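You operate a simulated robot arm through the tools that you are given. There is no shell and no other tool. Be economical: measure what you need, move in short steps, check, and stop when the job is done.

Carry out the task below with a simulated two-armed robot. There is one attempt and no reset: what you move stays moved.

Task
Stop blower four, throw its valve to blow by hand and start it again.
Fine: wait till it stands, then turn the clutch knob to hand.

The check looks at the end state, three seconds after you hand in, the way a careful person would. Anything else that was tipped, shoved, dropped, spilled or broken makes it a failure.

Robot
Two 7-joint arms with fingered hands on one trunk, on a base that drives. Base frame: it is fixed to the floor where the robot stands at the start and does not move with it; the origin is under the middle of the robot, x ahead of it, y to its left, z up. Units: mm, degrees, N and s.
The left shoulder is at the start at [62, 124, 1127], the right one opposite. With the tool pointing down near the work surface each hand reaches from about 180 to 360 mm from the robot's upright axis, wherever it stands, measured 20 degrees to its own side. Places, roughly: black foot clamp of blower 1 [700, -300, 1100]; black foot clamp of blower 2 [1300, -500, 1100]; black foot clamp of blower 3 [2000, -700, 1100]; bleed knob five [1700, -400, 200]; bleed knob four [1100, -200, 200]; bleed knob one [1100, -200, 1400]; bleed knob six [2400, -700, 200]; bleed knob three [2400, -700, 1400]; bleed knob two [1700, -400, 1400]; blow key of the test box [500, 100, 1000]; blower four [800, -100, 200]; blue filter cartridge [1500, -500, 1500]; clutch knob five [1400, -400, 600]; clutch knob four [800, -200, 600]; clutch knob one [800, -200, 1800]; clutch knob six [2100, -600, 600]. Payload 3.6 kg a hand.
The TCP of each hand is the grasp point between the finger pads, 34 mm short of the fingertips. In the tool frame z runs along the fingers and y along their closing line. Largest opening 116 mm; the body of the gripper starts 40 mm behind the TCP. The gripper is a hand of 5 fingers: y runs from the thumb to the fingers, the wrist lies at [-16, -160, -164] in the tool frame, and closing takes about 1.5 s.
Orientation is that of the tool frame in the base frame, as [roll, pitch, yaw] about the fixed x, y, z axes, in that order (R = Rz(yaw) Ry(pitch) Rx(roll)). With the fingers straight down and the wrist toward the robot, the tool's x, y and z point along [0, 1, 0], [1, 0, 0] and [0, 0, -1] of the base frame.

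Tools
- The arms move only by the tool servo_tool. It takes "left_motion", "right_motion" or both (then of equal length, played together; a hand with none holds still); each is a list of rows, each a list of 7 numbers: the closure, from 0 (fully open) to 1 (shut), then the shift along the base's x, y, z in units of 50 mm (1.0 is 50 mm), then the turn, a rotation vector about the base's x, y, z in units of 5 degrees (1.0 is 5 degrees). In form: [[fingers, dx, dy, dz, rx, ry, rz], ...]. A call has 1 to 20 rows; each row shifts and turns the commanded pose from where the row before left it. A call with a number of a shift or a turn outside -1 to 1 is refused whole. Each row takes 0.2 s and may step no farther than 50 mm and 8.6 degrees from the row before; otherwise, or with a gripper value out of range, the whole call is refused. A pose out of reach is approached as far as the arm can. The call stops where the force on the tool passes 40 N (or 10 N more than at its start, if that is more) or the arm is blocked; 0.2 s more then pass. The fingers move at their own pace (about 153 mm/s each) and stop on an object; they squeeze with about 26 N. The grip force told is the motor's: it shows also when the fingers shut on nothing. Time passes only in rows, and 0.2 s behind the last, so rows that do not move let the fingers close. The reply holds the time, the measured pose of the TCP, the force on the tool along the base axes, the opening and the grip force, in the units named above and with some noise, with the torque about the TCP (base axes, N m) and any sound that the robot's microphone picked up.
- Cameras (640 x 400 px; columns grow to the right, rows downward): "scene" is now at [140.3, -12.2, 1277.7]; the picture's right is [-0.15, -0.99, -0.00], its down [-0.78, 0.12, -0.61] and it looks along [0.60, -0.09, -0.79] (base axes); focal length 249 px, centre (320, 200). "left" rides on the left gripper at [-69, -134, -110] in its tool frame; the picture's right is [-0.77, -0.19, 0.61], its down [0.59, -0.58, 0.57] and it looks along [0.25, 0.80, 0.55] (tool axes); focal length 256 px, centre (320, 200). "right" rides on the right gripper at [69, -134, -110] in its tool frame; the picture's right is [-0.77, 0.19, -0.61], its down [-0.59, -0.58, 0.57] and it looks along [-0.25, 0.80, 0.55] (tool axes); focal length 256 px, centre (320, 200). There is no depth. A picture from a camera that has moved, and an enlarged one, comes with that camera's place and axes in the base frame and with its lens.
- get_image(camera): a new picture of that camera. The clock stands still meanwhile.
- slide_trunk(by): slides the trunk up (or, below 0, down) by that many mm; the arms and the scene camera ride with it, the base frame stays. It gives what a move gives, with no picture.
- steer(legs): drives the robot by 1 to 6 legs, each [ahead, turn to the left] in mm and degrees, along the robot's own axes; the way and the turn of a leg run together, so that a leg with both is an arc; at most 1500 mm and 180 degrees a leg. The arms and the cameras ride along, it lands a little off, and it stops where it bumps. It gives what a move gives.
- grasp_type(shape, hand): the hand has 5 fingers and takes this shape, open, in about a second: jaw (thumb against the fingers, like two jaws); tri (thumb and two fingers); tip (a fingertip pinch); poke (one finger out to press); point (the index stretched); flat (the hand flat); cup (the hand cupped); fist (a fist). The gripper value then closes the fingers along that shape, each until it touches; the sizes above hold for jaw. It gives what a move gives, with no picture.
- pan_tilt(pan, tilt): turns the head with the scene camera to pan (to the left, within 86 degrees either way) and tilt (down, from -29 to 69), counted from straight ahead of the robot. It gives what a move gives.
- close_up(camera, box): a new picture of the part [left, top, right, bottom] of that camera's present view, enlarged. The clock stands still meanwhile.
- finish_job(): hands the job in; it is judged then, once.

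Go step by step. Nothing tells you exact positions but the pictures and the camera data: compare them with the known pose of the tool, close in by small moves and look again before you grip or let go. The budget is 120 turns and 92 pictures, counting those below and the enlarged ones. Unless the task says otherwise, let go and move clear before handing in, and close with one line.

The tools are called after "Request:" as name(argument=value, ...) on one line, values as JSON. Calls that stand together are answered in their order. servo_tool: Moves the arms, as the interface text tells. Its arguments: {"type":"object","properties":{"left_motion":{"type":"array","items":{"type":"array","items":{"type":"number"}}},"right_motion":{"type":"array","items":{"type":"array","items":{"type":"number"}}}},"required":[]} The other tools are called the same way: slide_trunk (by) slides the trunk up or down; grasp_type (shape, hand) gives the hand a shape; steer (legs) drives the base; pan_tilt (pan, tilt) turns the head that bears the scene camera; get_image (camera) takes a picture; close_up (camera, box) takes an enlarged picture of a part of a camera's view; finish_job () hands the job in.

At the start:

```text
clock: 0.0
left_tool_pos: [547.2, 71.3, 1011.7]
left_ee_rot: [-179.9, 0.0, 89.9]
left_contact_force: [0.2, -0.6, 0.3]
left_torque: [0.0, -0.02, -0.01]
left_grip_width: 115.8
left_gripper_force: 0.1
left_shape: jaw
right_tool_pos: [369.8, -323.7, 856.7]
right_ee_rot: [-179.9, 0.0, 90.0]
right_contact_force: [-0.2, -0.8, -0.2]
right_torque: [-0.02, 0.01, -0.01]
right_grip_width: 115.9
right_gripper_force: 0.1
right_shape: jaw
trunk travel left (down, up): [-322.0, 440.0]
robot x, y, heading: [-2.8, 1.1, -0.2]
head pan, tilt: [-8.7, 52.4]
```

scene: 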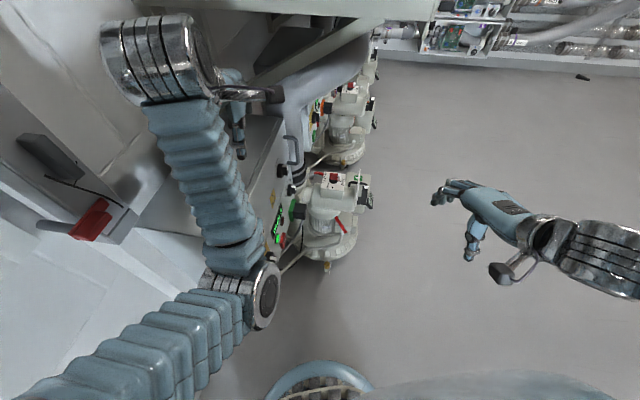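
right: 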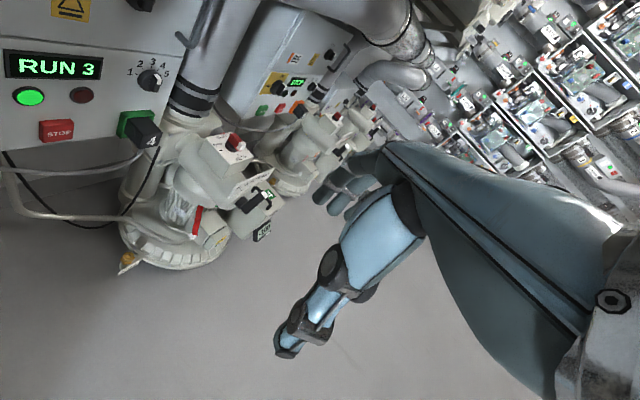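
left: 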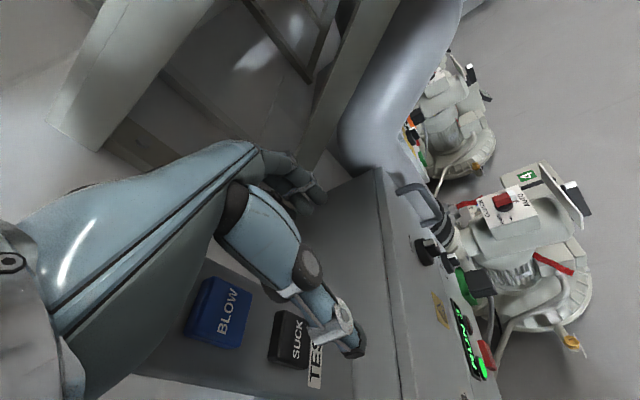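

I see blower 4 ahead, slightly right, with a control panel reading "RUN 3", a STOP button, a start button and a selector. I'll look at it enlarged before moving.

Request:
close_up(camera="right", box=[0, 0, 320, 280])

Request:
close_up(camera="left", box=[380, 140, 640, 400])

Request:
close_up(camera="scene", box=[230, 60, 410, 280])

```text
1.43 times, centred on (160, 140) of right
camera zoom: at [233.4, -252.6, 967.0], right [0.19, -0.77, 0.61], down [-0.58, -0.59, -0.56], along [0.79, -0.25, -0.55], focal length 366 px, centre (549, 286)
```

zoom: 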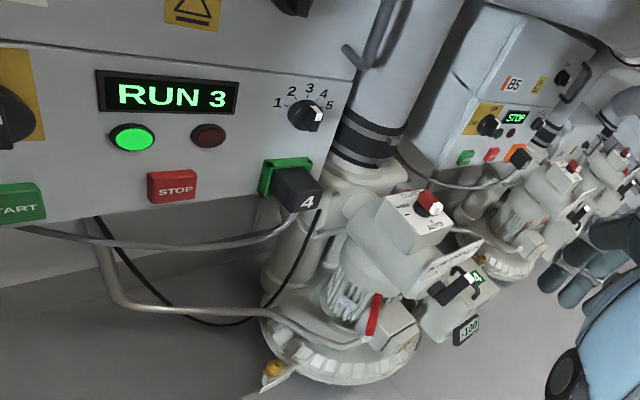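

```text
1.54 times, centred on (510, 270) of left
camera zoom: at [413.5, 3.1, 1122.6], right [-0.19, -0.77, -0.61], down [-0.58, 0.59, -0.57], along [0.8, 0.25, -0.55], focal length 394 px, centre (28, 92)
```

zoom: 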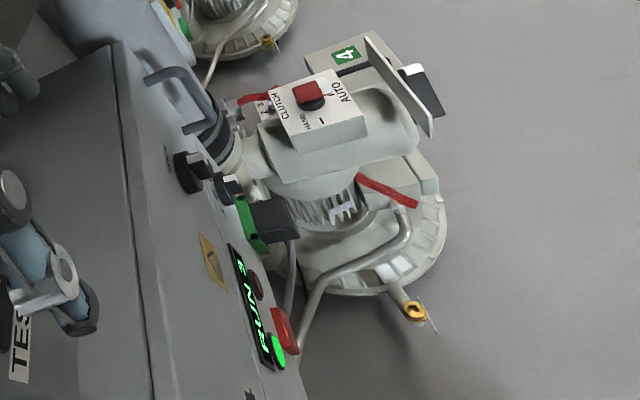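

```text
1.82 times, centred on (320, 170) of scene
camera zoom: at [140.3, -12.2, 1277.7], right [-0.15, -0.99, 0.0], down [-0.78, 0.12, -0.61], along [0.6, -0.09, -0.79], focal length 453 px, centre (320, 254)
```

zoom: 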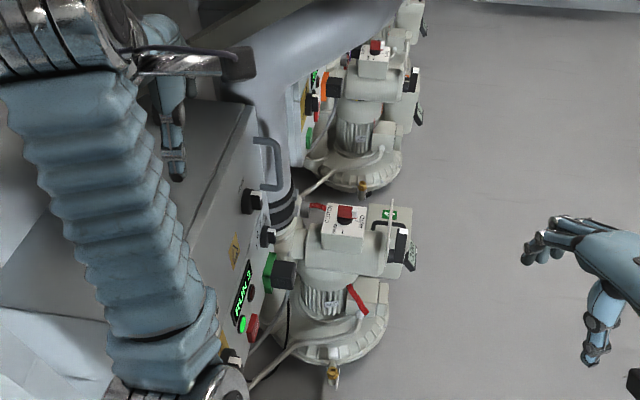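

The STOP button is near [557, 50, 535] on a panel facing -y, and the blower stands beside it. The upper blowers could be in my way, so I'll look around before moving.

Request:
pan_tilt(pan=-10, tilt=5)

Request:
get_image(camera="scene")

Request:
pan_tilt(pan=40, tilt=35)

Request:
get_image(camera="scene")

Request:
pan_tilt(pan=-70, tilt=40)

Request:
get_image(camera="scene")

```text
clock: 1.1
left_tool_pos: [547.4, 72.4, 1010.2]
left_ee_rot: [-179.9, -0.1, 89.9]
left_contact_force: [0.2, -1.9, 0.3]
left_torque: [-0.01, -0.01, -0.05]
left_grip_width: 116.0
left_gripper_force: 0.0
left_shape: jaw
right_tool_pos: [367.6, -325.0, 856.8]
right_ee_rot: [-180.0, 0.1, 89.9]
right_contact_force: [-0.6, 0.4, -1.0]
right_torque: [-0.04, 0.01, -0.03]
right_grip_width: 115.6
right_gripper_force: 0.0
right_shape: jaw
trunk travel left (down, up): [-322.0, 440.0]
robot x, y, heading: [1.4, -2.1, -0.1]
head pan, tilt: [-10.0, 5.0]
```

```text
85 pictures are left
camera scene: at [156.9, -16.9, 1350.6], right [-0.17, -0.98, 0.0], down [-0.09, 0.02, -1.0], along [0.98, -0.17, -0.09], focal length 249 px, centre (320, 200)
```

scene: 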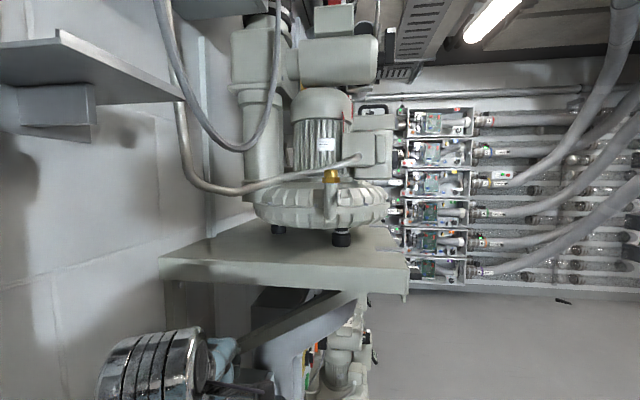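

```text
clock: 2.3
left_tool_pos: [546.3, 72.8, 1010.8]
left_ee_rot: [179.9, 0.0, 90.0]
left_contact_force: [0.0, 0.3, -0.4]
left_torque: [0.04, -0.03, 0.02]
left_grip_width: 115.8
left_gripper_force: 0.0
left_shape: jaw
right_tool_pos: [367.5, -323.3, 855.5]
right_ee_rot: [-180.0, -0.1, 90.1]
right_contact_force: [0.5, 0.0, -1.0]
right_torque: [-0.04, 0.0, 0.0]
right_grip_width: 116.1
right_gripper_force: 0.0
right_shape: jaw
trunk travel left (down, up): [-322.0, 440.0]
robot x, y, heading: [-1.9, 1.3, -0.1]
head pan, tilt: [40.0, 35.0]
```

```text
84 pictures are left
camera scene: at [133.9, 55.6, 1302.6], right [0.64, -0.77, 0.0], down [-0.44, -0.37, -0.82], along [0.63, 0.53, -0.57], focal length 249 px, centre (320, 200)
```

scene: 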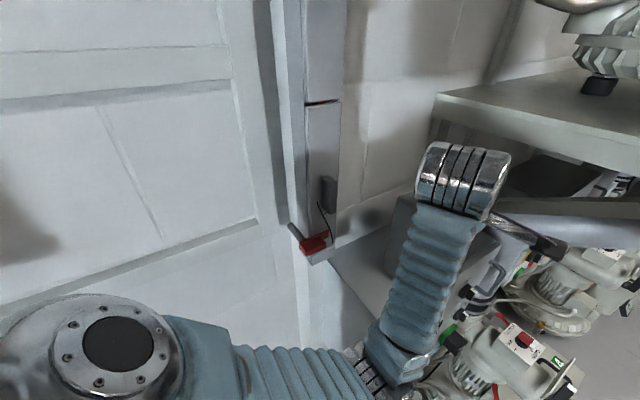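

```text
clock: 4.2
left_tool_pos: [547.0, 72.1, 1012.0]
left_ee_rot: [-180.0, 0.1, 89.9]
left_contact_force: [-0.1, 0.2, 0.6]
left_torque: [-0.01, 0.02, -0.01]
left_grip_width: 115.8
left_gripper_force: 0.1
left_shape: jaw
right_tool_pos: [367.3, -323.4, 857.4]
right_ee_rot: [-179.9, 0.0, 90.0]
right_contact_force: [0.8, -0.1, -0.5]
right_torque: [0.03, 0.06, 0.01]
right_grip_width: 115.9
right_gripper_force: 0.0
right_shape: jaw
trunk travel left (down, up): [-322.0, 440.0]
robot x, y, heading: [2.4, -1.0, 0.1]
head pan, tilt: [-70.0, 40.0]
```

```text
83 pictures are left
camera scene: at [95.5, -80.8, 1295.0], right [-0.94, -0.34, 0.0], down [-0.22, 0.6, -0.77], along [0.26, -0.72, -0.64], focal length 249 px, centre (320, 200)
```

scene: 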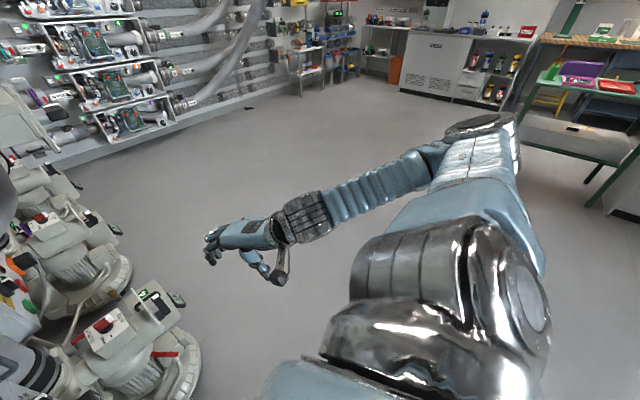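

The blower 1 shelf is above and ahead, and the floor to the right is free. I'll lift the left hand off the test box and draw it back.

Request:
servo_tool(left_motion=[[0, 0, 0, 0.8, 0, 0, 0], [0, -0.5, 0, 0.8, 0, 0, 0], [0, -0.9, 0, 0.2, 0, 0, 0], [0, -0.9, 0, 0, 0, 0, 0], [0, -0.9, 0, 0, 0, 0, 0]])

Request:
pan_tilt(pan=0, tilt=50)

Request:
get_image(camera="scene")

```text
clock: 5.4
left_tool_pos: [555.0, 82.6, 1074.9]
left_ee_rot: [179.4, -0.9, 91.1]
left_contact_force: [-0.5, 0.5, 0.0]
left_torque: [0.0, 0.01, 0.01]
left_grip_width: 115.8
left_gripper_force: 0.2
left_shape: jaw
left hand out of reach, approached as far as the arm can: row 2, 3, 4, 5
right_tool_pos: [367.4, -322.9, 858.1]
right_ee_rot: [180.0, -0.1, 90.0]
right_contact_force: [0.1, -0.5, -0.8]
right_torque: [-0.01, 0.02, 0.02]
right_grip_width: 115.9
right_gripper_force: 0.0
right_shape: jaw
trunk travel left (down, up): [-322.0, 440.0]
robot x, y, heading: [-1.1, 0.3, 0.1]
head pan, tilt: [-70.0, 40.0]
```

```text
clock: 6.8
left_tool_pos: [555.6, 83.5, 1074.4]
left_ee_rot: [179.4, -0.8, 91.2]
left_contact_force: [0.0, -0.3, -0.2]
left_torque: [0.0, 0.02, 0.0]
left_grip_width: 116.1
left_gripper_force: 0.1
left_shape: jaw
right_tool_pos: [367.4, -323.6, 856.0]
right_ee_rot: [-179.9, 0.1, 90.0]
right_contact_force: [-0.1, 0.6, -0.5]
right_torque: [-0.01, 0.0, 0.03]
right_grip_width: 115.9
right_gripper_force: 0.1
right_shape: jaw
trunk travel left (down, up): [-322.0, 440.0]
robot x, y, heading: [2.1, 0.1, -0.1]
head pan, tilt: [0.0, 50.0]
```

```text
82 pictures are left
camera scene: at [143.4, -1.1, 1280.8], right [0.0, -1.0, 0.0], down [-0.77, 0.0, -0.64], along [0.64, 0.0, -0.77], focal length 249 px, centre (320, 200)
```

scene: 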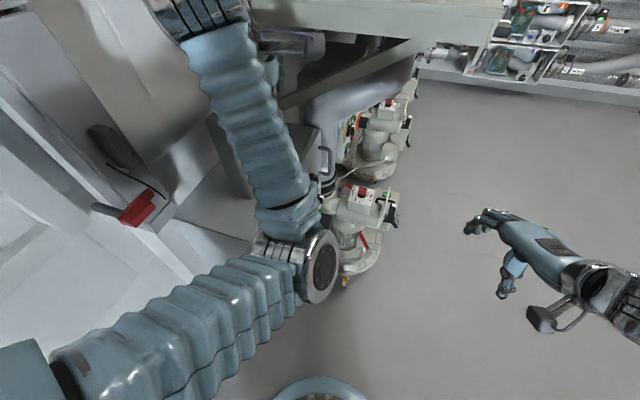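

The left hand is clear of the box now. I'll back away straight and check the rear as I go.

Request:
steer(legs=[[-300, 0]])

Request:
get_image(camera="scene")

```text
clock: 8.1
left_tool_pos: [494.7, 97.1, 1071.5]
left_ee_rot: [179.3, -1.8, 92.8]
left_contact_force: [-3.7, -0.8, 11.6]
left_torque: [0.24, -1.04, -0.23]
left_grip_width: 115.9
left_gripper_force: 0.0
left_shape: jaw
right_tool_pos: [301.7, -325.1, 850.2]
right_ee_rot: [-178.4, 0.7, 90.3]
right_contact_force: [-0.6, -0.8, 2.4]
right_torque: [0.06, -0.08, -0.01]
right_grip_width: 115.8
right_gripper_force: 0.1
right_shape: jaw
trunk travel left (down, up): [-322.0, 440.0]
robot x, y, heading: [-98.1, 1.4, 0.0]
head pan, tilt: [0.0, 50.0]
stopped in leg 1: the robot was blocked; the commanded pose is now the measured one
```

```text
81 pictures are left
camera scene: at [106.4, -2.8, 1279.6], right [0.0, -1.0, 0.0], down [-0.79, 0.0, -0.61], along [0.61, 0.0, -0.79], focal length 249 px, centre (320, 200)
```

scene: 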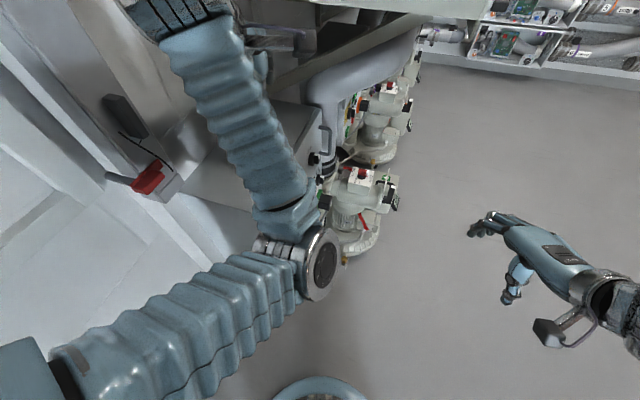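

Something blocked the base after about 100 mm. I'll look left and right to find what it was.

Request:
pan_tilt(pan=86, tilt=40)

Request:
get_image(camera="scene")

Request:
pan_tilt(pan=-86, tilt=40)

Request:
get_image(camera="scene")

Request:
get_image(camera="left")

```text
clock: 9.7
left_tool_pos: [464.3, 96.6, 1076.2]
left_ee_rot: [178.6, -1.7, 92.5]
left_contact_force: [1.3, 0.0, -1.2]
left_torque: [-0.04, 0.05, -0.03]
left_grip_width: 115.8
left_gripper_force: 0.0
left_shape: jaw
right_tool_pos: [276.5, -320.8, 854.9]
right_ee_rot: [-179.5, 0.5, 90.5]
right_contact_force: [0.7, 1.0, -0.4]
right_torque: [-0.03, 0.06, 0.02]
right_grip_width: 116.2
right_gripper_force: 0.0
right_shape: jaw
trunk travel left (down, up): [-322.0, 440.0]
robot x, y, heading: [-95.5, 0.3, 0.4]
head pan, tilt: [85.9, 40.0]
```

```text
80 pictures are left
camera scene: at [-19.5, 84.7, 1294.9], right [1.0, -0.07, 0.0], down [-0.05, -0.64, -0.77], along [0.05, 0.76, -0.64], focal length 249 px, centre (320, 200)
```

scene: 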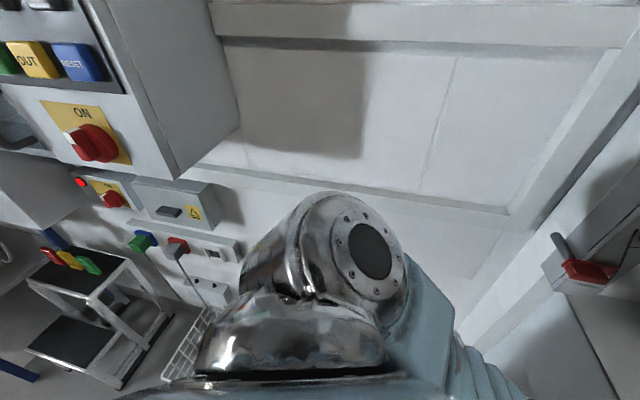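

```text
clock: 12.2
left_tool_pos: [460.8, 94.8, 1077.7]
left_ee_rot: [178.3, -1.7, 92.5]
left_contact_force: [-0.7, 0.7, 0.0]
left_torque: [0.02, -0.01, -0.02]
left_grip_width: 115.9
left_gripper_force: 0.0
left_shape: jaw
right_tool_pos: [272.6, -324.1, 857.0]
right_ee_rot: [-179.6, 0.4, 90.3]
right_contact_force: [-0.7, -0.1, 0.1]
right_torque: [-0.03, 0.02, 0.03]
right_grip_width: 115.9
right_gripper_force: 0.0
right_shape: jaw
trunk travel left (down, up): [-322.0, 440.0]
robot x, y, heading: [-97.7, 2.5, 0.1]
head pan, tilt: [-85.9, 40.0]
```

```text
79 pictures are left
camera scene: at [-24.0, -85.6, 1295.0], right [-1.0, -0.07, 0.0], down [-0.05, 0.64, -0.77], along [0.06, -0.76, -0.64], focal length 249 px, centre (320, 200)
```

scene: 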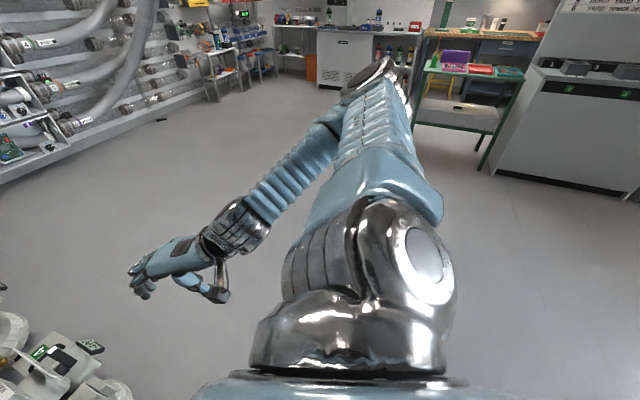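

```text
78 pictures are left
camera left: at [327.3, 17.3, 1184.2], right [-0.14, -0.76, -0.64], down [-0.59, 0.58, -0.56], along [0.8, 0.3, -0.52], focal length 256 px, centre (320, 200)
```

left: 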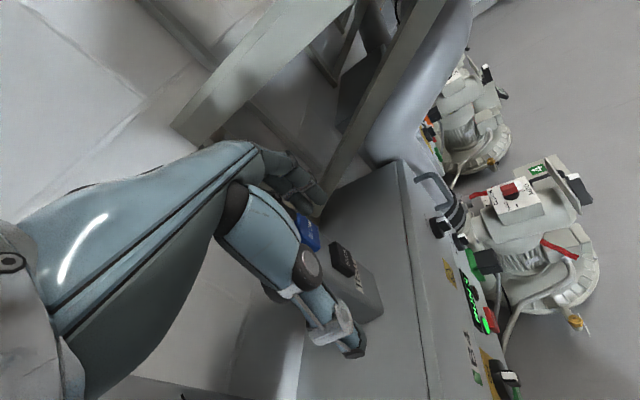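

The base touched something behind it, though nothing shows as tipped. I'll nudge forward, turn right and drive to the free floor south of the panel.

Request:
steer(legs=[[50, 0], [0, -60], [500, 0]])

Request:
pan_tilt(pan=80, tilt=30)

Request:
get_image(camera="scene")

```text
clock: 18.4
left_tool_pos: [567.0, -872.3, 1078.6]
left_ee_rot: [178.4, -1.6, 32.1]
left_contact_force: [-0.3, 0.3, -0.8]
left_torque: [-0.04, -0.01, 0.0]
left_grip_width: 115.8
left_gripper_force: 0.1
left_shape: jaw
right_tool_pos: [111.2, -916.6, 858.3]
right_ee_rot: [-179.8, 0.4, 30.1]
right_contact_force: [0.0, 0.1, -0.1]
right_torque: [0.05, 0.01, 0.02]
right_grip_width: 116.2
right_gripper_force: 0.0
right_shape: jaw
trunk travel left (down, up): [-322.0, 440.0]
robot x, y, heading: [205.7, -436.4, -59.8]
head pan, tilt: [-85.9, 40.0]
```

```text
clock: 20.9
left_tool_pos: [567.4, -872.6, 1079.2]
left_ee_rot: [178.3, -1.7, 32.4]
left_contact_force: [0.2, -1.2, 0.2]
left_torque: [0.0, 0.02, 0.02]
left_grip_width: 115.7
left_gripper_force: 0.0
left_shape: jaw
right_tool_pos: [110.7, -915.7, 856.4]
right_ee_rot: [-179.7, 0.4, 30.1]
right_contact_force: [-0.5, 0.4, -0.4]
right_torque: [0.0, -0.02, 0.03]
right_grip_width: 115.9
right_gripper_force: 0.1
right_shape: jaw
trunk travel left (down, up): [-322.0, 440.0]
robot x, y, heading: [202.6, -433.2, -59.6]
head pan, tilt: [80.0, 30.0]
```

```text
77 pictures are left
camera scene: at [324.6, -462.6, 1310.4], right [0.34, -0.94, 0.0], down [-0.47, -0.17, -0.87], along [0.81, 0.3, -0.5], focal length 249 px, centre (320, 200)
```

scene: 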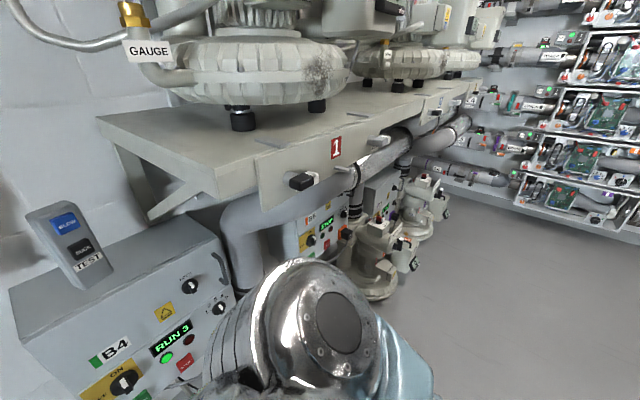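

This view shows box B4 on the floor side and blower 4 hidden behind my shoulder. I'll enlarge the panel.

Request:
close_up(camera="scene", box=[0, 190, 280, 400])

Request:
pan_tilt(pan=86, tilt=60)

Request:
get_image(camera="scene")

```text
1.90 times, centred on (140, 295) of scene
camera zoom: at [324.6, -462.6, 1310.4], right [0.34, -0.94, 0.0], down [-0.47, -0.17, -0.87], along [0.81, 0.3, -0.5], focal length 475 px, centre (663, 19)
```

zoom: 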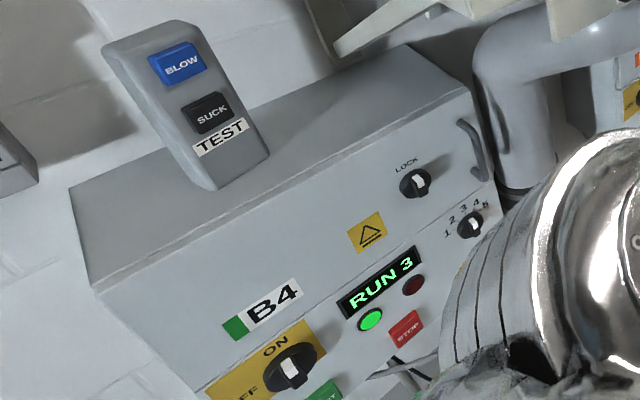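

```text
clock: 21.9
left_tool_pos: [567.8, -871.1, 1078.5]
left_ee_rot: [178.3, -1.7, 32.4]
left_contact_force: [-0.3, -0.5, -0.7]
left_torque: [0.01, 0.0, -0.01]
left_grip_width: 116.1
left_gripper_force: 0.1
left_shape: jaw
right_tool_pos: [110.6, -915.6, 857.2]
right_ee_rot: [-179.7, 0.4, 30.3]
right_contact_force: [-0.1, 0.1, 0.9]
right_torque: [0.0, -0.02, -0.01]
right_grip_width: 115.9
right_gripper_force: 0.1
right_shape: jaw
trunk travel left (down, up): [-322.0, 440.0]
robot x, y, heading: [205.3, -436.7, -59.9]
head pan, tilt: [85.9, 60.0]
```

```text
75 pictures are left
camera scene: at [299.6, -464.3, 1268.3], right [0.44, -0.9, 0.0], down [-0.78, -0.38, -0.5], along [0.45, 0.22, -0.87], focal length 249 px, centre (320, 200)
```

scene: 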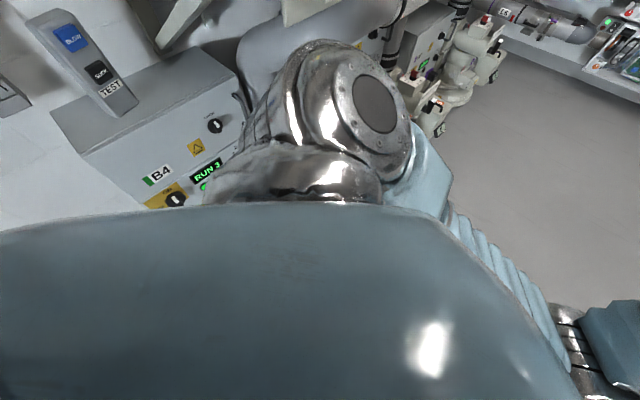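

I have the panel layout: main switch, START, STOP, speed, LOCK. Next I lower the trunk in the free area and set the left hand to poke so I can see how its finger points.

Request:
slide_trunk(by=-300)

Request:
grasp_type(shape="poke", hand="left")

Request:
servo_tool(left_motion=[[0, -0.4, 0.7, -0.5, 0, 0, 0], [0, -0.4, 0.7, -0.5, 0, 0, 0], [0, -0.4, 0.7, -0.5, 0, 0, 0], [0, -0.3, 0.5, -0.5, 0, 0, 0]])

Request:
get_image(camera="left")

Request:
pan_tilt(pan=20, tilt=50)

Request:
get_image(camera="scene")

```text
clock: 24.9
left_tool_pos: [598.0, -912.8, 601.8]
left_ee_rot: [-160.8, -2.9, 32.0]
left_contact_force: [0.1, 0.6, 0.4]
left_torque: [0.02, 0.0, 0.01]
left_grip_width: 115.3
left_gripper_force: 0.0
left_shape: jaw
right_tool_pos: [101.4, -901.3, 461.9]
right_ee_rot: [-158.5, 0.2, 30.3]
right_contact_force: [0.3, 0.8, -0.5]
right_torque: [0.0, 0.0, 0.02]
right_grip_width: 116.0
right_gripper_force: 0.0
right_shape: jaw
trunk travel left (down, up): [-22.0, 740.0]
robot x, y, heading: [205.5, -432.6, -60.0]
head pan, tilt: [85.9, 60.0]
```

```text
clock: 25.8
left_tool_pos: [598.9, -912.9, 600.3]
left_ee_rot: [-160.7, -3.1, 32.1]
left_contact_force: [-0.9, 0.0, 0.9]
left_torque: [0.03, -0.02, 0.01]
left_grip_width: 0.0
left_gripper_force: 0.1
left_shape: poke
right_tool_pos: [101.8, -901.6, 461.5]
right_ee_rot: [-158.5, 0.3, 30.3]
right_contact_force: [0.1, -0.5, 0.3]
right_torque: [0.0, -0.02, 0.0]
right_grip_width: 115.8
right_gripper_force: 0.1
right_shape: jaw
trunk travel left (down, up): [-22.0, 740.0]
robot x, y, heading: [209.1, -436.3, -59.8]
head pan, tilt: [85.9, 60.0]
```

```text
clock: 27.0
left_tool_pos: [565.7, -827.9, 552.5]
left_ee_rot: [-166.3, -7.6, 31.1]
left_contact_force: [0.3, 0.7, 0.0]
left_torque: [-0.01, 0.0, 0.02]
left_grip_width: 0.0
left_gripper_force: 0.0
left_shape: poke
left hand out of reach, approached as far as the arm can: row 4
right_tool_pos: [103.6, -901.4, 463.6]
right_ee_rot: [-158.5, 0.3, 30.2]
right_contact_force: [-0.9, 0.5, -0.5]
right_torque: [-0.03, 0.01, 0.0]
right_grip_width: 115.8
right_gripper_force: 0.1
right_shape: jaw
trunk travel left (down, up): [-22.0, 740.0]
robot x, y, heading: [204.7, -434.8, -60.1]
head pan, tilt: [85.9, 60.0]
stopped in row 4 (left hand): the arm was blocked; the commanded pose is now the measured one
```

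```text
74 pictures are left
camera left: at [438.0, -783.6, 680.9], right [-0.76, -0.08, -0.65], down [0.19, 0.93, -0.33], along [0.62, -0.37, -0.69], focal length 256 px, centre (320, 200)
```

left: 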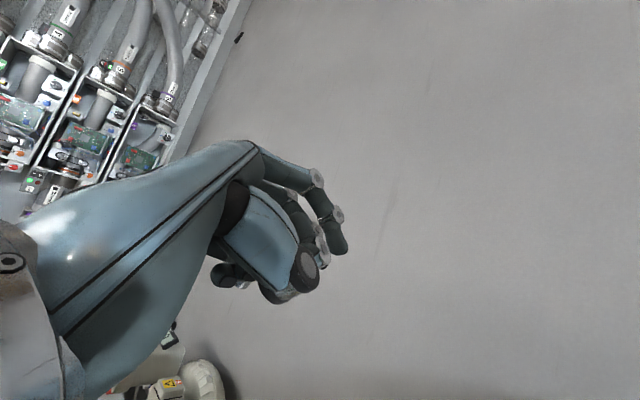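

```text
clock: 28.3
left_tool_pos: [565.3, -828.5, 549.4]
left_ee_rot: [-166.2, -7.5, 31.1]
left_contact_force: [0.2, -0.4, -0.6]
left_torque: [0.02, 0.02, -0.01]
left_grip_width: 0.0
left_gripper_force: 0.0
left_shape: poke
right_tool_pos: [103.8, -902.5, 461.4]
right_ee_rot: [-158.3, 0.5, 30.2]
right_contact_force: [-0.2, 0.0, 0.3]
right_torque: [0.02, 0.01, -0.03]
right_grip_width: 115.8
right_gripper_force: 0.1
right_shape: jaw
trunk travel left (down, up): [-22.0, 740.0]
robot x, y, heading: [209.6, -434.2, -59.7]
head pan, tilt: [20.0, 50.0]
```

```text
73 pictures are left
camera scene: at [379.3, -678.2, 961.5], right [-0.64, -0.77, 0.0], down [-0.59, 0.49, -0.64], along [0.49, -0.41, -0.77], focal length 249 px, centre (320, 200)
```

scene: 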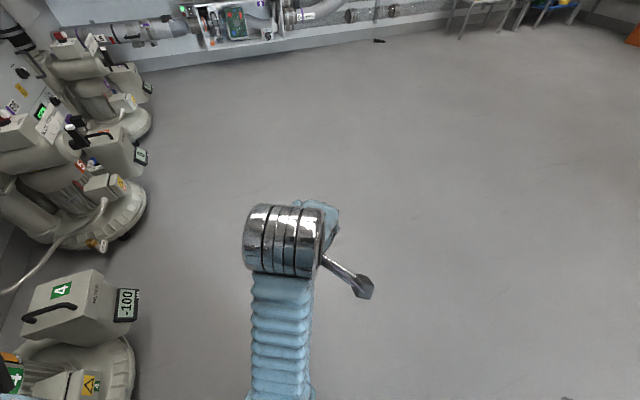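

The trunk leaned forward as it lowered. In poke, the finger points along the tool z axis. I'll look at the blower 4 valve box and also try the point shape.

Request:
close_up(camera="scene", box=[0, 240, 180, 400])

Request:
grasp_type(shape="point", hand="left")

Request:
get_image(camera="left")

```text
2.50 times, centred on (90, 320) of scene
camera zoom: at [379.3, -678.2, 961.5], right [-0.64, -0.77, 0.0], down [-0.59, 0.49, -0.64], along [0.49, -0.41, -0.77], focal length 623 px, centre (895, -100)
```

zoom: 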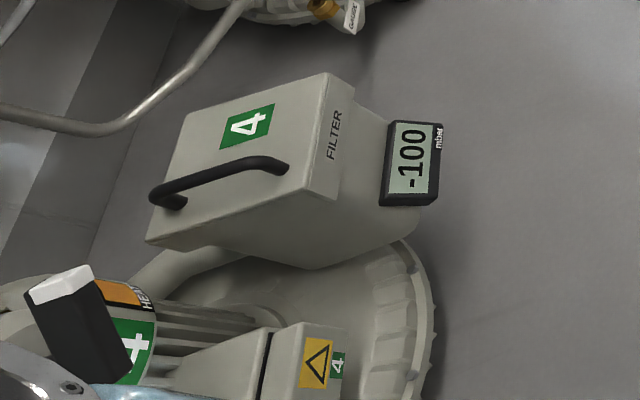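

```text
clock: 29.2
left_tool_pos: [565.2, -828.7, 547.8]
left_ee_rot: [-166.1, -7.5, 31.2]
left_contact_force: [0.5, 0.3, -0.6]
left_torque: [-0.01, 0.01, 0.03]
left_grip_width: 107.7
left_gripper_force: 0.1
left_shape: point
right_tool_pos: [104.1, -903.5, 461.4]
right_ee_rot: [-158.3, 0.4, 30.2]
right_contact_force: [-0.3, 1.1, -0.5]
right_torque: [0.02, 0.0, 0.03]
right_grip_width: 115.8
right_gripper_force: 0.1
right_shape: jaw
trunk travel left (down, up): [-22.0, 740.0]
robot x, y, heading: [207.8, -436.3, -59.8]
head pan, tilt: [20.0, 50.0]
```

```text
71 pictures are left
camera left: at [438.4, -784.9, 679.2], right [-0.76, -0.08, -0.65], down [0.19, 0.93, -0.33], along [0.62, -0.37, -0.69], focal length 256 px, centre (320, 200)
```

left: 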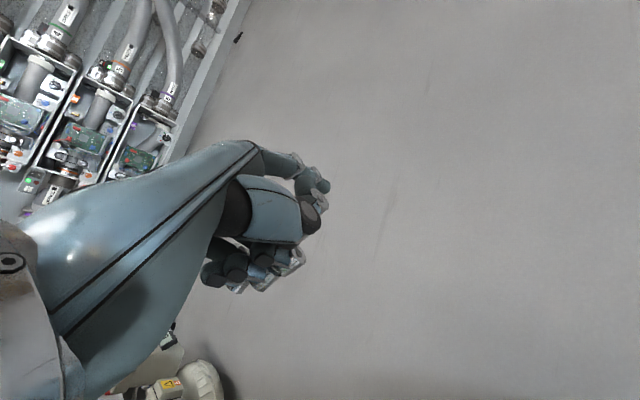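

The STOP target needs the wrist around [573, -200, 560], so standing near (450, -650) at heading 60° suits both hands. First I'll raise both hands for clearance and set the left hand back to poke.

Request:
grasp_type(shape="poke", hand="left")

Request:
servo_tool(left_motion=[[0, 0, 0, 0.9, 0, 0, 0], [0, 0, 0, 0.9, 0, 0, 0], [0, 0, 0, 0.9, 0, 0, 0], [0, 0, 0, 0.9, 0, 0, 0], [0, -0.3, 0.52, 0.6, 0, 0, 0], [0, -0.3, 0.52, 0.3, 0, 0, 0]], right_motion=[[0, 0, 0, 0.9, 0, 0, 0], [0, 0, 0, 0.9, 0, 0, 0], [0, 0, 0, 0.9, 0, 0, 0], [0, 0, 0, 0.9, 0, 0, 0], [0, 0, 0, 0.6, 0, 0, 0], [0, 0, 0, 0, 0, 0, 0]])

Request:
steer(legs=[[0, 18], [330, 0]])

Request:
pan_tilt(pan=84, tilt=25)

Request:
get_image(camera="scene")

```text
clock: 30.1
left_tool_pos: [565.6, -829.2, 549.6]
left_ee_rot: [-166.2, -7.5, 31.2]
left_contact_force: [0.1, -0.2, 0.1]
left_torque: [0.0, 0.0, -0.02]
left_grip_width: 0.2
left_gripper_force: 0.1
left_shape: poke
right_tool_pos: [103.4, -903.6, 460.5]
right_ee_rot: [-158.1, 0.3, 30.3]
right_contact_force: [0.0, 0.1, -0.2]
right_torque: [0.05, 0.0, 0.0]
right_grip_width: 115.7
right_gripper_force: 0.0
right_shape: jaw
trunk travel left (down, up): [-22.0, 740.0]
robot x, y, heading: [206.8, -433.7, -60.1]
head pan, tilt: [20.0, 50.0]
```

```text
clock: 31.5
left_tool_pos: [607.7, -875.7, 621.6]
left_ee_rot: [-166.4, -9.1, 31.9]
left_contact_force: [0.8, -1.1, -0.1]
left_torque: [-0.02, 0.02, 0.0]
left_grip_width: 0.1
left_gripper_force: 0.0
left_shape: poke
left hand out of reach, approached as far as the arm can: row 1, 2, 3, 4, 5, 6
right_tool_pos: [88.2, -932.8, 501.9]
right_ee_rot: [-158.3, 0.3, 30.3]
right_contact_force: [-0.5, 0.4, 0.1]
right_torque: [0.0, -0.03, 0.0]
right_grip_width: 115.6
right_gripper_force: 0.1
right_shape: jaw
right hand out of reach, approached as far as the arm can: row 1, 2, 3, 4, 5
trunk travel left (down, up): [-22.0, 740.0]
robot x, y, heading: [205.8, -435.2, -60.0]
head pan, tilt: [20.0, 50.0]
```

```text
clock: 35.0
left_tool_pos: [950.1, -939.2, 659.6]
left_ee_rot: [-168.9, -27.0, 44.4]
left_contact_force: [0.5, -2.2, 1.4]
left_torque: [0.1, -0.05, 0.04]
left_grip_width: 0.3
left_gripper_force: 0.0
left_shape: poke
right_tool_pos: [450.4, -1151.2, 512.3]
right_ee_rot: [-167.5, 5.2, 55.4]
right_contact_force: [0.8, -3.5, 2.4]
right_torque: [0.23, 0.04, -0.01]
right_grip_width: 115.8
right_gripper_force: 0.1
right_shape: jaw
trunk travel left (down, up): [-22.0, 740.0]
robot x, y, heading: [447.6, -653.0, -42.6]
head pan, tilt: [20.0, 50.0]
stopped in leg 2: the robot was blocked; the commanded pose is now the measured one
```

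```text
clock: 36.4
left_tool_pos: [940.1, -916.8, 663.5]
left_ee_rot: [-172.1, -19.3, 49.3]
left_contact_force: [-1.9, 5.4, 2.2]
left_torque: [-0.42, -0.09, -0.17]
left_grip_width: 0.0
left_gripper_force: 0.2
left_shape: poke
right_tool_pos: [448.0, -1150.4, 515.9]
right_ee_rot: [-166.1, 3.9, 52.4]
right_contact_force: [-10.2, 7.3, -3.7]
right_torque: [-0.41, -0.51, -0.26]
right_grip_width: 116.2
right_gripper_force: 0.0
right_shape: jaw
trunk travel left (down, up): [-22.0, 740.0]
robot x, y, heading: [449.7, -653.7, -42.1]
head pan, tilt: [84.0, 25.0]
```

```text
70 pictures are left
camera scene: at [685.4, -749.2, 998.5], right [0.67, -0.74, -0.01], down [-0.32, -0.28, -0.91], along [0.67, 0.61, -0.42], focal length 249 px, centre (320, 200)
```

scene: 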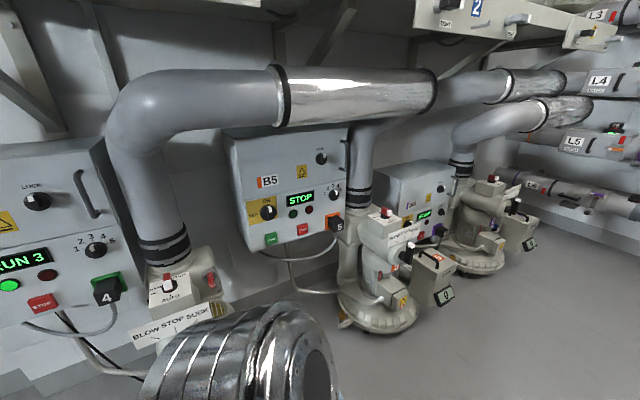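

This view is useful: a "BLOW STOP SUCK" scale sits below the clutch box. I'll enlarge it.

Request:
close_up(camera="scene", box=[0, 170, 240, 380])

Request:
close_up(camera="scene", box=[340, 190, 480, 330])

```text
1.90 times, centred on (120, 275) of scene
camera zoom: at [685.4, -749.2, 998.5], right [0.67, -0.74, -0.01], down [-0.32, -0.28, -0.91], along [0.67, 0.61, -0.42], focal length 475 px, centre (701, 57)
```

zoom: 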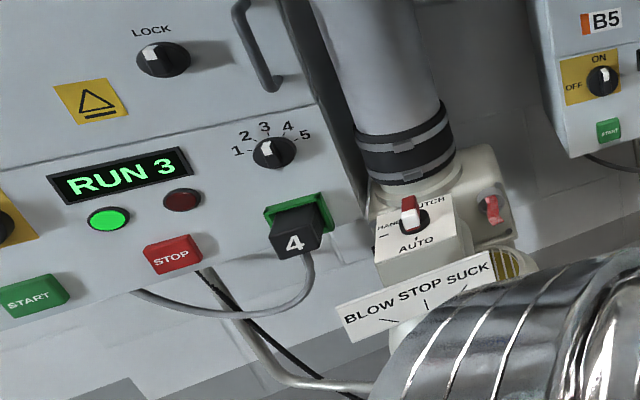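

```text
2.86 times, centred on (410, 260) of scene
camera zoom: at [685.4, -749.2, 998.5], right [0.67, -0.74, -0.01], down [-0.32, -0.28, -0.91], along [0.67, 0.61, -0.42], focal length 712 px, centre (63, 29)
```

zoom: 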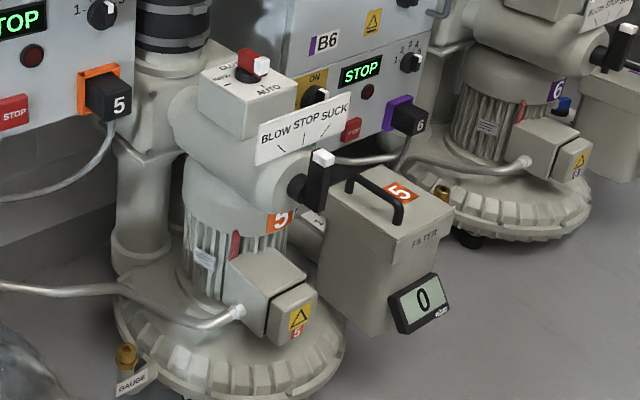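

The valve lever is a black handle with a white end below that scale. BLOW is on the left and SUCK on the right, and it probably stands on SUCK now. I'll raise the trunk for clearance and turn to face the blower.

Request:
slide_trunk(by=170)

Request:
steer(legs=[[-60, 0], [0, 60]])

Request:
pan_tilt(pan=30, tilt=40)

Request:
get_image(camera="scene")

```text
clock: 38.3
left_tool_pos: [948.6, -907.9, 842.7]
left_ee_rot: [-173.7, -20.6, 50.9]
left_contact_force: [0.5, 0.4, -0.4]
left_torque: [-0.01, 0.04, -0.02]
left_grip_width: 0.0
left_gripper_force: 0.0
left_shape: poke
right_tool_pos: [438.2, -1143.6, 685.7]
right_ee_rot: [-165.7, 4.0, 51.4]
right_contact_force: [0.2, -0.7, 0.5]
right_torque: [-0.06, -0.02, 0.01]
right_grip_width: 115.9
right_gripper_force: 0.1
right_shape: jaw
trunk travel left (down, up): [-192.0, 570.0]
robot x, y, heading: [447.9, -653.2, -42.3]
head pan, tilt: [84.0, 25.0]
```

```text
clock: 41.9
left_tool_pos: [870.1, -305.4, 839.1]
left_ee_rot: [-173.3, -20.9, 110.8]
left_contact_force: [-0.7, 0.5, 0.4]
left_torque: [-0.03, -0.01, -0.01]
left_grip_width: 0.0
left_gripper_force: 0.1
left_shape: poke
right_tool_pos: [823.2, -865.4, 686.1]
right_ee_rot: [-165.7, 4.0, 111.4]
right_contact_force: [-0.2, 0.3, -0.8]
right_torque: [0.01, 0.02, 0.02]
right_grip_width: 116.1
right_gripper_force: 0.1
right_shape: jaw
trunk travel left (down, up): [-192.0, 570.0]
robot x, y, heading: [403.9, -609.8, 17.7]
head pan, tilt: [84.0, 25.0]
```

```text
clock: 43.2
left_tool_pos: [869.7, -304.1, 839.8]
left_ee_rot: [-173.3, -21.4, 110.8]
left_contact_force: [0.4, -0.2, 0.0]
left_torque: [0.03, -0.03, -0.03]
left_grip_width: 0.0
left_gripper_force: 0.2
left_shape: poke
right_tool_pos: [823.7, -867.2, 687.0]
right_ee_rot: [-165.8, 4.0, 111.4]
right_contact_force: [0.9, 0.4, 0.1]
right_torque: [-0.03, 0.01, -0.04]
right_grip_width: 116.0
right_gripper_force: 0.1
right_shape: jaw
trunk travel left (down, up): [-192.0, 570.0]
robot x, y, heading: [406.6, -614.6, 17.9]
head pan, tilt: [30.0, 40.0]
```

```text
67 pictures are left
camera scene: at [578.8, -514.1, 1160.4], right [0.74, -0.67, 0.0], down [-0.43, -0.48, -0.77], along [0.51, 0.57, -0.64], focal length 249 px, centre (320, 200)
```

scene: 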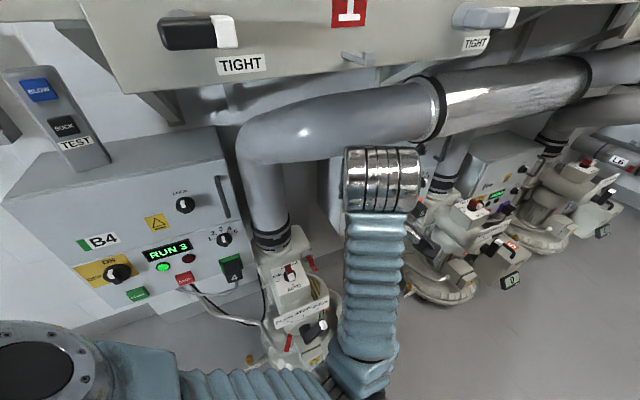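

The shelf bottom is close above my wrist, so I'll lower the trunk a bit before turning further left.

Request:
slide_trunk(by=-80)

Request:
steer(legs=[[-30, 0], [0, 38]])

Request:
pan_tilt(pan=10, tilt=50)

Request:
get_image(camera="scene")

Request:
get_image(camera="left")

```text
clock: 44.3
left_tool_pos: [867.8, -293.3, 761.2]
left_ee_rot: [-173.9, -23.0, 112.0]
left_contact_force: [-0.2, -0.1, 1.1]
left_torque: [-0.01, -0.01, -0.01]
left_grip_width: 0.3
left_gripper_force: 0.0
left_shape: poke
right_tool_pos: [823.4, -864.9, 606.0]
right_ee_rot: [-165.7, 3.4, 111.7]
right_contact_force: [-0.7, -0.6, 0.4]
right_torque: [-0.01, -0.01, 0.0]
right_grip_width: 116.2
right_gripper_force: 0.1
right_shape: jaw
trunk travel left (down, up): [-112.0, 650.0]
robot x, y, heading: [401.0, -618.3, 18.0]
head pan, tilt: [30.0, 40.0]
```

```text
clock: 46.9
left_tool_pos: [552.5, -86.6, 761.5]
left_ee_rot: [-174.0, -22.8, 149.2]
left_contact_force: [-0.1, -0.3, 0.0]
left_torque: [0.0, -0.03, 0.02]
left_grip_width: 0.0
left_gripper_force: 0.1
left_shape: poke
right_tool_pos: [860.9, -568.6, 605.0]
right_ee_rot: [-165.7, 3.5, 149.1]
right_contact_force: [-0.2, 0.3, 0.8]
right_torque: [0.01, 0.01, 0.05]
right_grip_width: 116.0
right_gripper_force: 0.0
right_shape: jaw
trunk travel left (down, up): [-112.0, 650.0]
robot x, y, heading: [373.6, -622.5, 54.8]
head pan, tilt: [30.0, 40.0]
```

```text
clock: 47.8
left_tool_pos: [549.9, -84.4, 763.2]
left_ee_rot: [-174.1, -23.1, 149.4]
left_contact_force: [-0.3, 0.0, -0.2]
left_torque: [-0.03, 0.03, -0.01]
left_grip_width: 0.3
left_gripper_force: 0.1
left_shape: poke
right_tool_pos: [861.4, -567.9, 606.0]
right_ee_rot: [-165.7, 3.4, 148.9]
right_contact_force: [0.4, -0.3, -0.7]
right_torque: [-0.01, -0.01, 0.02]
right_grip_width: 116.1
right_gripper_force: 0.1
right_shape: jaw
trunk travel left (down, up): [-112.0, 650.0]
robot x, y, heading: [373.6, -624.1, 55.0]
head pan, tilt: [10.0, 50.0]
```

```text
66 pictures are left
camera scene: at [504.7, -416.0, 1060.7], right [0.91, -0.42, 0.0], down [-0.32, -0.69, -0.64], along [0.27, 0.58, -0.77], focal length 249 px, centre (320, 200)
```

scene: 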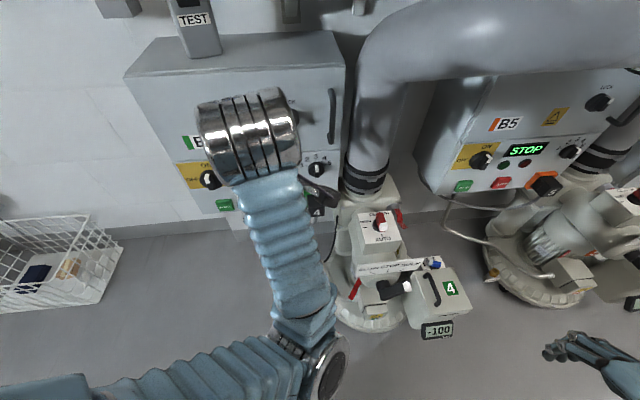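

```text
65 pictures are left
camera left: at [585.6, -246.7, 850.2], right [0.28, -0.46, -0.84], down [-0.96, -0.17, -0.23], along [-0.04, 0.87, -0.49], focal length 256 px, centre (320, 200)
```

left: 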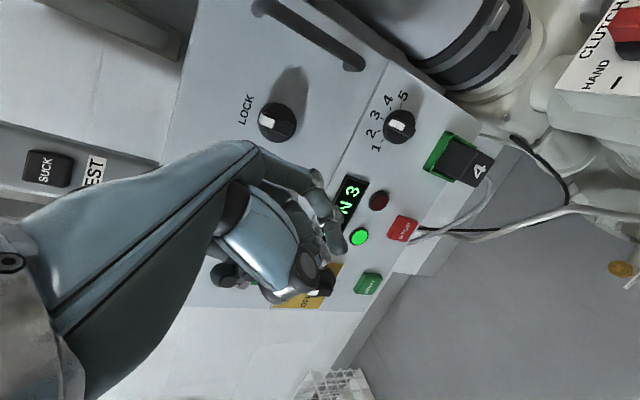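

STOP is near (560, 55, 517) and START near (458, 55, 545). I'll bring the left poke finger to about 60 mm in front of STOP, tilted 45° toward the panel.

Request:
servo_tool(left_motion=[[0, 0, -0.3, 0, 0.953, -0.761, 0.409], [0, 0, -0.3, 0, 0.953, -0.761, 0.409], [0, 0.03, 0, -0.6, 0.953, -0.761, 0.409], [0, 0.03, 0, -0.6, 0.953, -0.761, 0.409], [0, 0.03, 0, -0.6, 0.953, -0.761, 0.409], [0, 0.03, 0, -0.6, 0.953, -0.761, 0.409], [0, 0.03, 0, -0.6, 0.953, -0.761, 0.409], [0, 0.03, 0, -0.6, 0.953, -0.761, 0.409], [0, 0.03, 0.3, -0.6, 0.953, -0.761, 0.409]])

Request:
get_image(camera="left")

Request:
get_image(camera="scene")

```text
clock: 48.8
left_tool_pos: [538.1, -72.9, 727.4]
left_ee_rot: [161.4, -26.0, 164.3]
left_contact_force: [0.3, -0.3, -0.3]
left_torque: [-0.02, 0.01, 0.01]
left_grip_width: 0.2
left_gripper_force: 0.0
left_shape: poke
left hand out of reach, approached as far as the arm can: row 2
right_tool_pos: [861.8, -568.6, 605.3]
right_ee_rot: [-165.8, 3.4, 149.1]
right_contact_force: [-0.3, -0.9, -1.4]
right_torque: [0.01, -0.02, 0.0]
right_grip_width: 116.0
right_gripper_force: 0.0
right_shape: jaw
trunk travel left (down, up): [-112.0, 650.0]
robot x, y, heading: [377.7, -625.3, 55.1]
head pan, tilt: [10.0, 50.0]
stopped in row 5 (left hand): the arm was blocked; the commanded pose is now the measured one
```

```text
64 pictures are left
camera left: at [580.0, -252.5, 753.3], right [0.4, -0.09, -0.91], down [-0.91, -0.12, -0.39], along [-0.08, 0.99, -0.14], focal length 256 px, centre (320, 200)
```

left: 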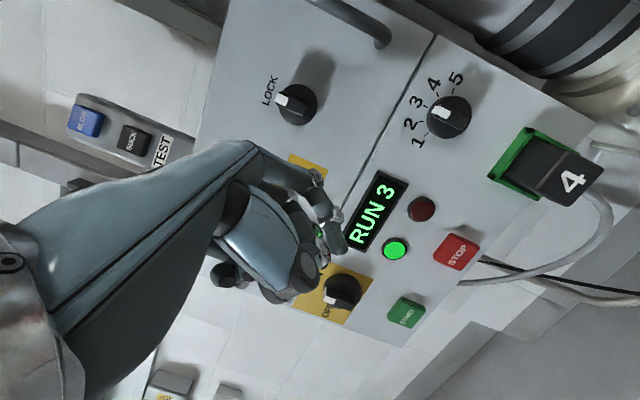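

```text
63 pictures are left
camera scene: at [504.6, -416.1, 1060.6], right [0.91, -0.42, 0.0], down [-0.32, -0.69, -0.64], along [0.27, 0.58, -0.77], focal length 249 px, centre (320, 200)
```

scene: 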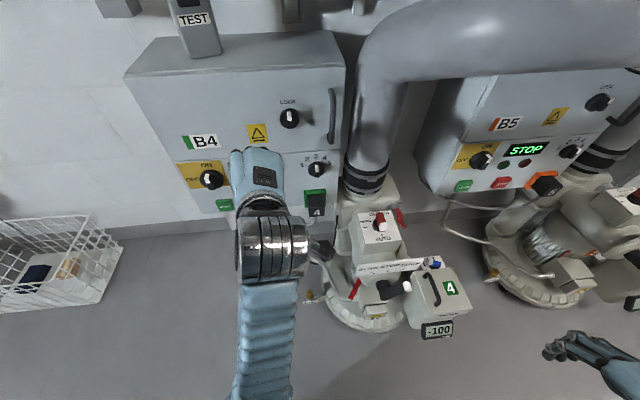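

The arm stopped itself before the full tilt, but the finger already leans toward the panel. I'll try going straight down and a bit right without more rotation.

Request:
servo_tool(left_motion=[[0, 0.1, 0, -0.6, 0, 0, 0], [0, 0.1, 0, -0.6, 0, 0, 0], [0, 0.1, 0, -0.6, 0, 0, 0], [0, 0.1, 0, -0.6, 0, 0, 0], [0, 0.1, 0, -0.6, 0, 0, 0]])

```text
clock: 49.6
left_tool_pos: [580.0, -40.3, 708.7]
left_ee_rot: [150.1, -26.3, 166.6]
left_contact_force: [-0.7, 0.7, 0.0]
left_torque: [0.04, 0.01, 0.02]
left_grip_width: 0.0
left_gripper_force: 0.1
left_shape: poke
right_tool_pos: [860.4, -568.4, 605.9]
right_ee_rot: [-165.8, 3.4, 149.0]
right_contact_force: [-0.7, -0.3, 0.1]
right_torque: [0.0, 0.01, -0.01]
right_grip_width: 115.8
right_gripper_force: 0.0
right_shape: jaw
trunk travel left (down, up): [-112.0, 650.0]
robot x, y, heading: [374.9, -624.5, 55.0]
head pan, tilt: [10.0, 50.0]
stopped in row 4 (left hand): the arm was blocked; the commanded pose is now the measured one
```

The arm is blocked by something other than the panel, probably the elbow. I'll look down at it.

Request:
pan_tilt(pan=30, tilt=69)

Request:
get_image(camera="scene")

```text
clock: 50.4
left_tool_pos: [580.3, -40.9, 707.8]
left_ee_rot: [150.1, -26.4, 166.6]
left_contact_force: [-0.8, 0.6, 0.7]
left_torque: [0.02, 0.0, 0.01]
left_grip_width: 0.0
left_gripper_force: 0.0
left_shape: poke
right_tool_pos: [861.1, -569.3, 607.0]
right_ee_rot: [-165.8, 3.5, 149.1]
right_contact_force: [0.2, -0.4, 0.4]
right_torque: [0.04, 0.01, -0.03]
right_grip_width: 116.1
right_gripper_force: 0.0
right_shape: jaw
trunk travel left (down, up): [-112.0, 650.0]
robot x, y, heading: [375.4, -624.1, 54.7]
head pan, tilt: [30.0, 68.8]
```

```text
62 pictures are left
camera scene: at [476.9, -430.0, 1038.7], right [1.0, -0.09, 0.0], down [-0.08, -0.93, -0.36], along [0.03, 0.36, -0.93], focal length 249 px, centre (320, 200)
```

scene: 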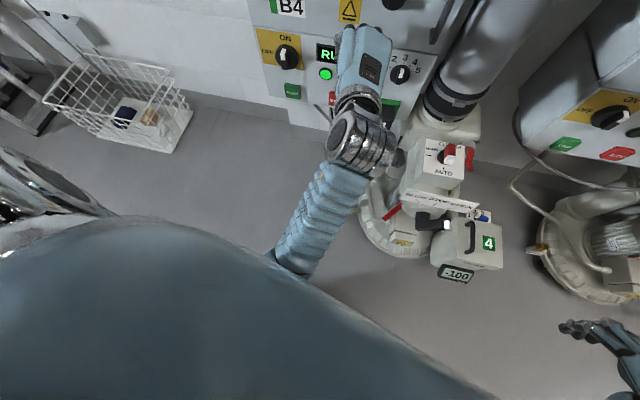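

The elbow is tucked under the torso. I'll back off 150 mm so the arm can straighten, then reach again.

Request:
steer(legs=[[-150, 0]])

Request:
servo_tool(left_motion=[[0, 0.3, 0.4, -0.6, 0, 0, 0], [0, 0.3, 0.4, -0.6, 0, 0, 0], [0, 0.3, 0.4, -0.6, 0, 0, 0], [0, 0.3, 0.2, -0.6, 0, 0, 0]])

```text
clock: 51.8
left_tool_pos: [493.6, -162.3, 706.1]
left_ee_rot: [150.2, -26.4, 166.6]
left_contact_force: [-0.1, -0.6, 0.3]
left_torque: [0.0, 0.02, -0.01]
left_grip_width: 0.3
left_gripper_force: 0.1
left_shape: poke
right_tool_pos: [776.5, -690.8, 605.6]
right_ee_rot: [-165.7, 3.5, 149.0]
right_contact_force: [-0.4, 0.3, -0.8]
right_torque: [0.02, 0.01, 0.01]
right_grip_width: 116.1
right_gripper_force: 0.1
right_shape: jaw
trunk travel left (down, up): [-112.0, 650.0]
robot x, y, heading: [287.3, -748.3, 55.0]
head pan, tilt: [30.0, 68.8]
```

```text
clock: 52.8
left_tool_pos: [550.8, -89.8, 587.7]
left_ee_rot: [149.8, -26.9, 166.7]
left_contact_force: [-0.4, 0.8, 0.3]
left_torque: [0.01, 0.0, 0.0]
left_grip_width: 0.0
left_gripper_force: 0.1
left_shape: poke
right_tool_pos: [776.4, -689.6, 605.3]
right_ee_rot: [-165.7, 3.4, 149.0]
right_contact_force: [-0.2, -0.2, 0.4]
right_torque: [0.03, -0.02, 0.0]
right_grip_width: 115.9
right_gripper_force: 0.0
right_shape: jaw
trunk travel left (down, up): [-112.0, 650.0]
robot x, y, heading: [290.5, -745.5, 55.1]
head pan, tilt: [30.0, 68.8]
```

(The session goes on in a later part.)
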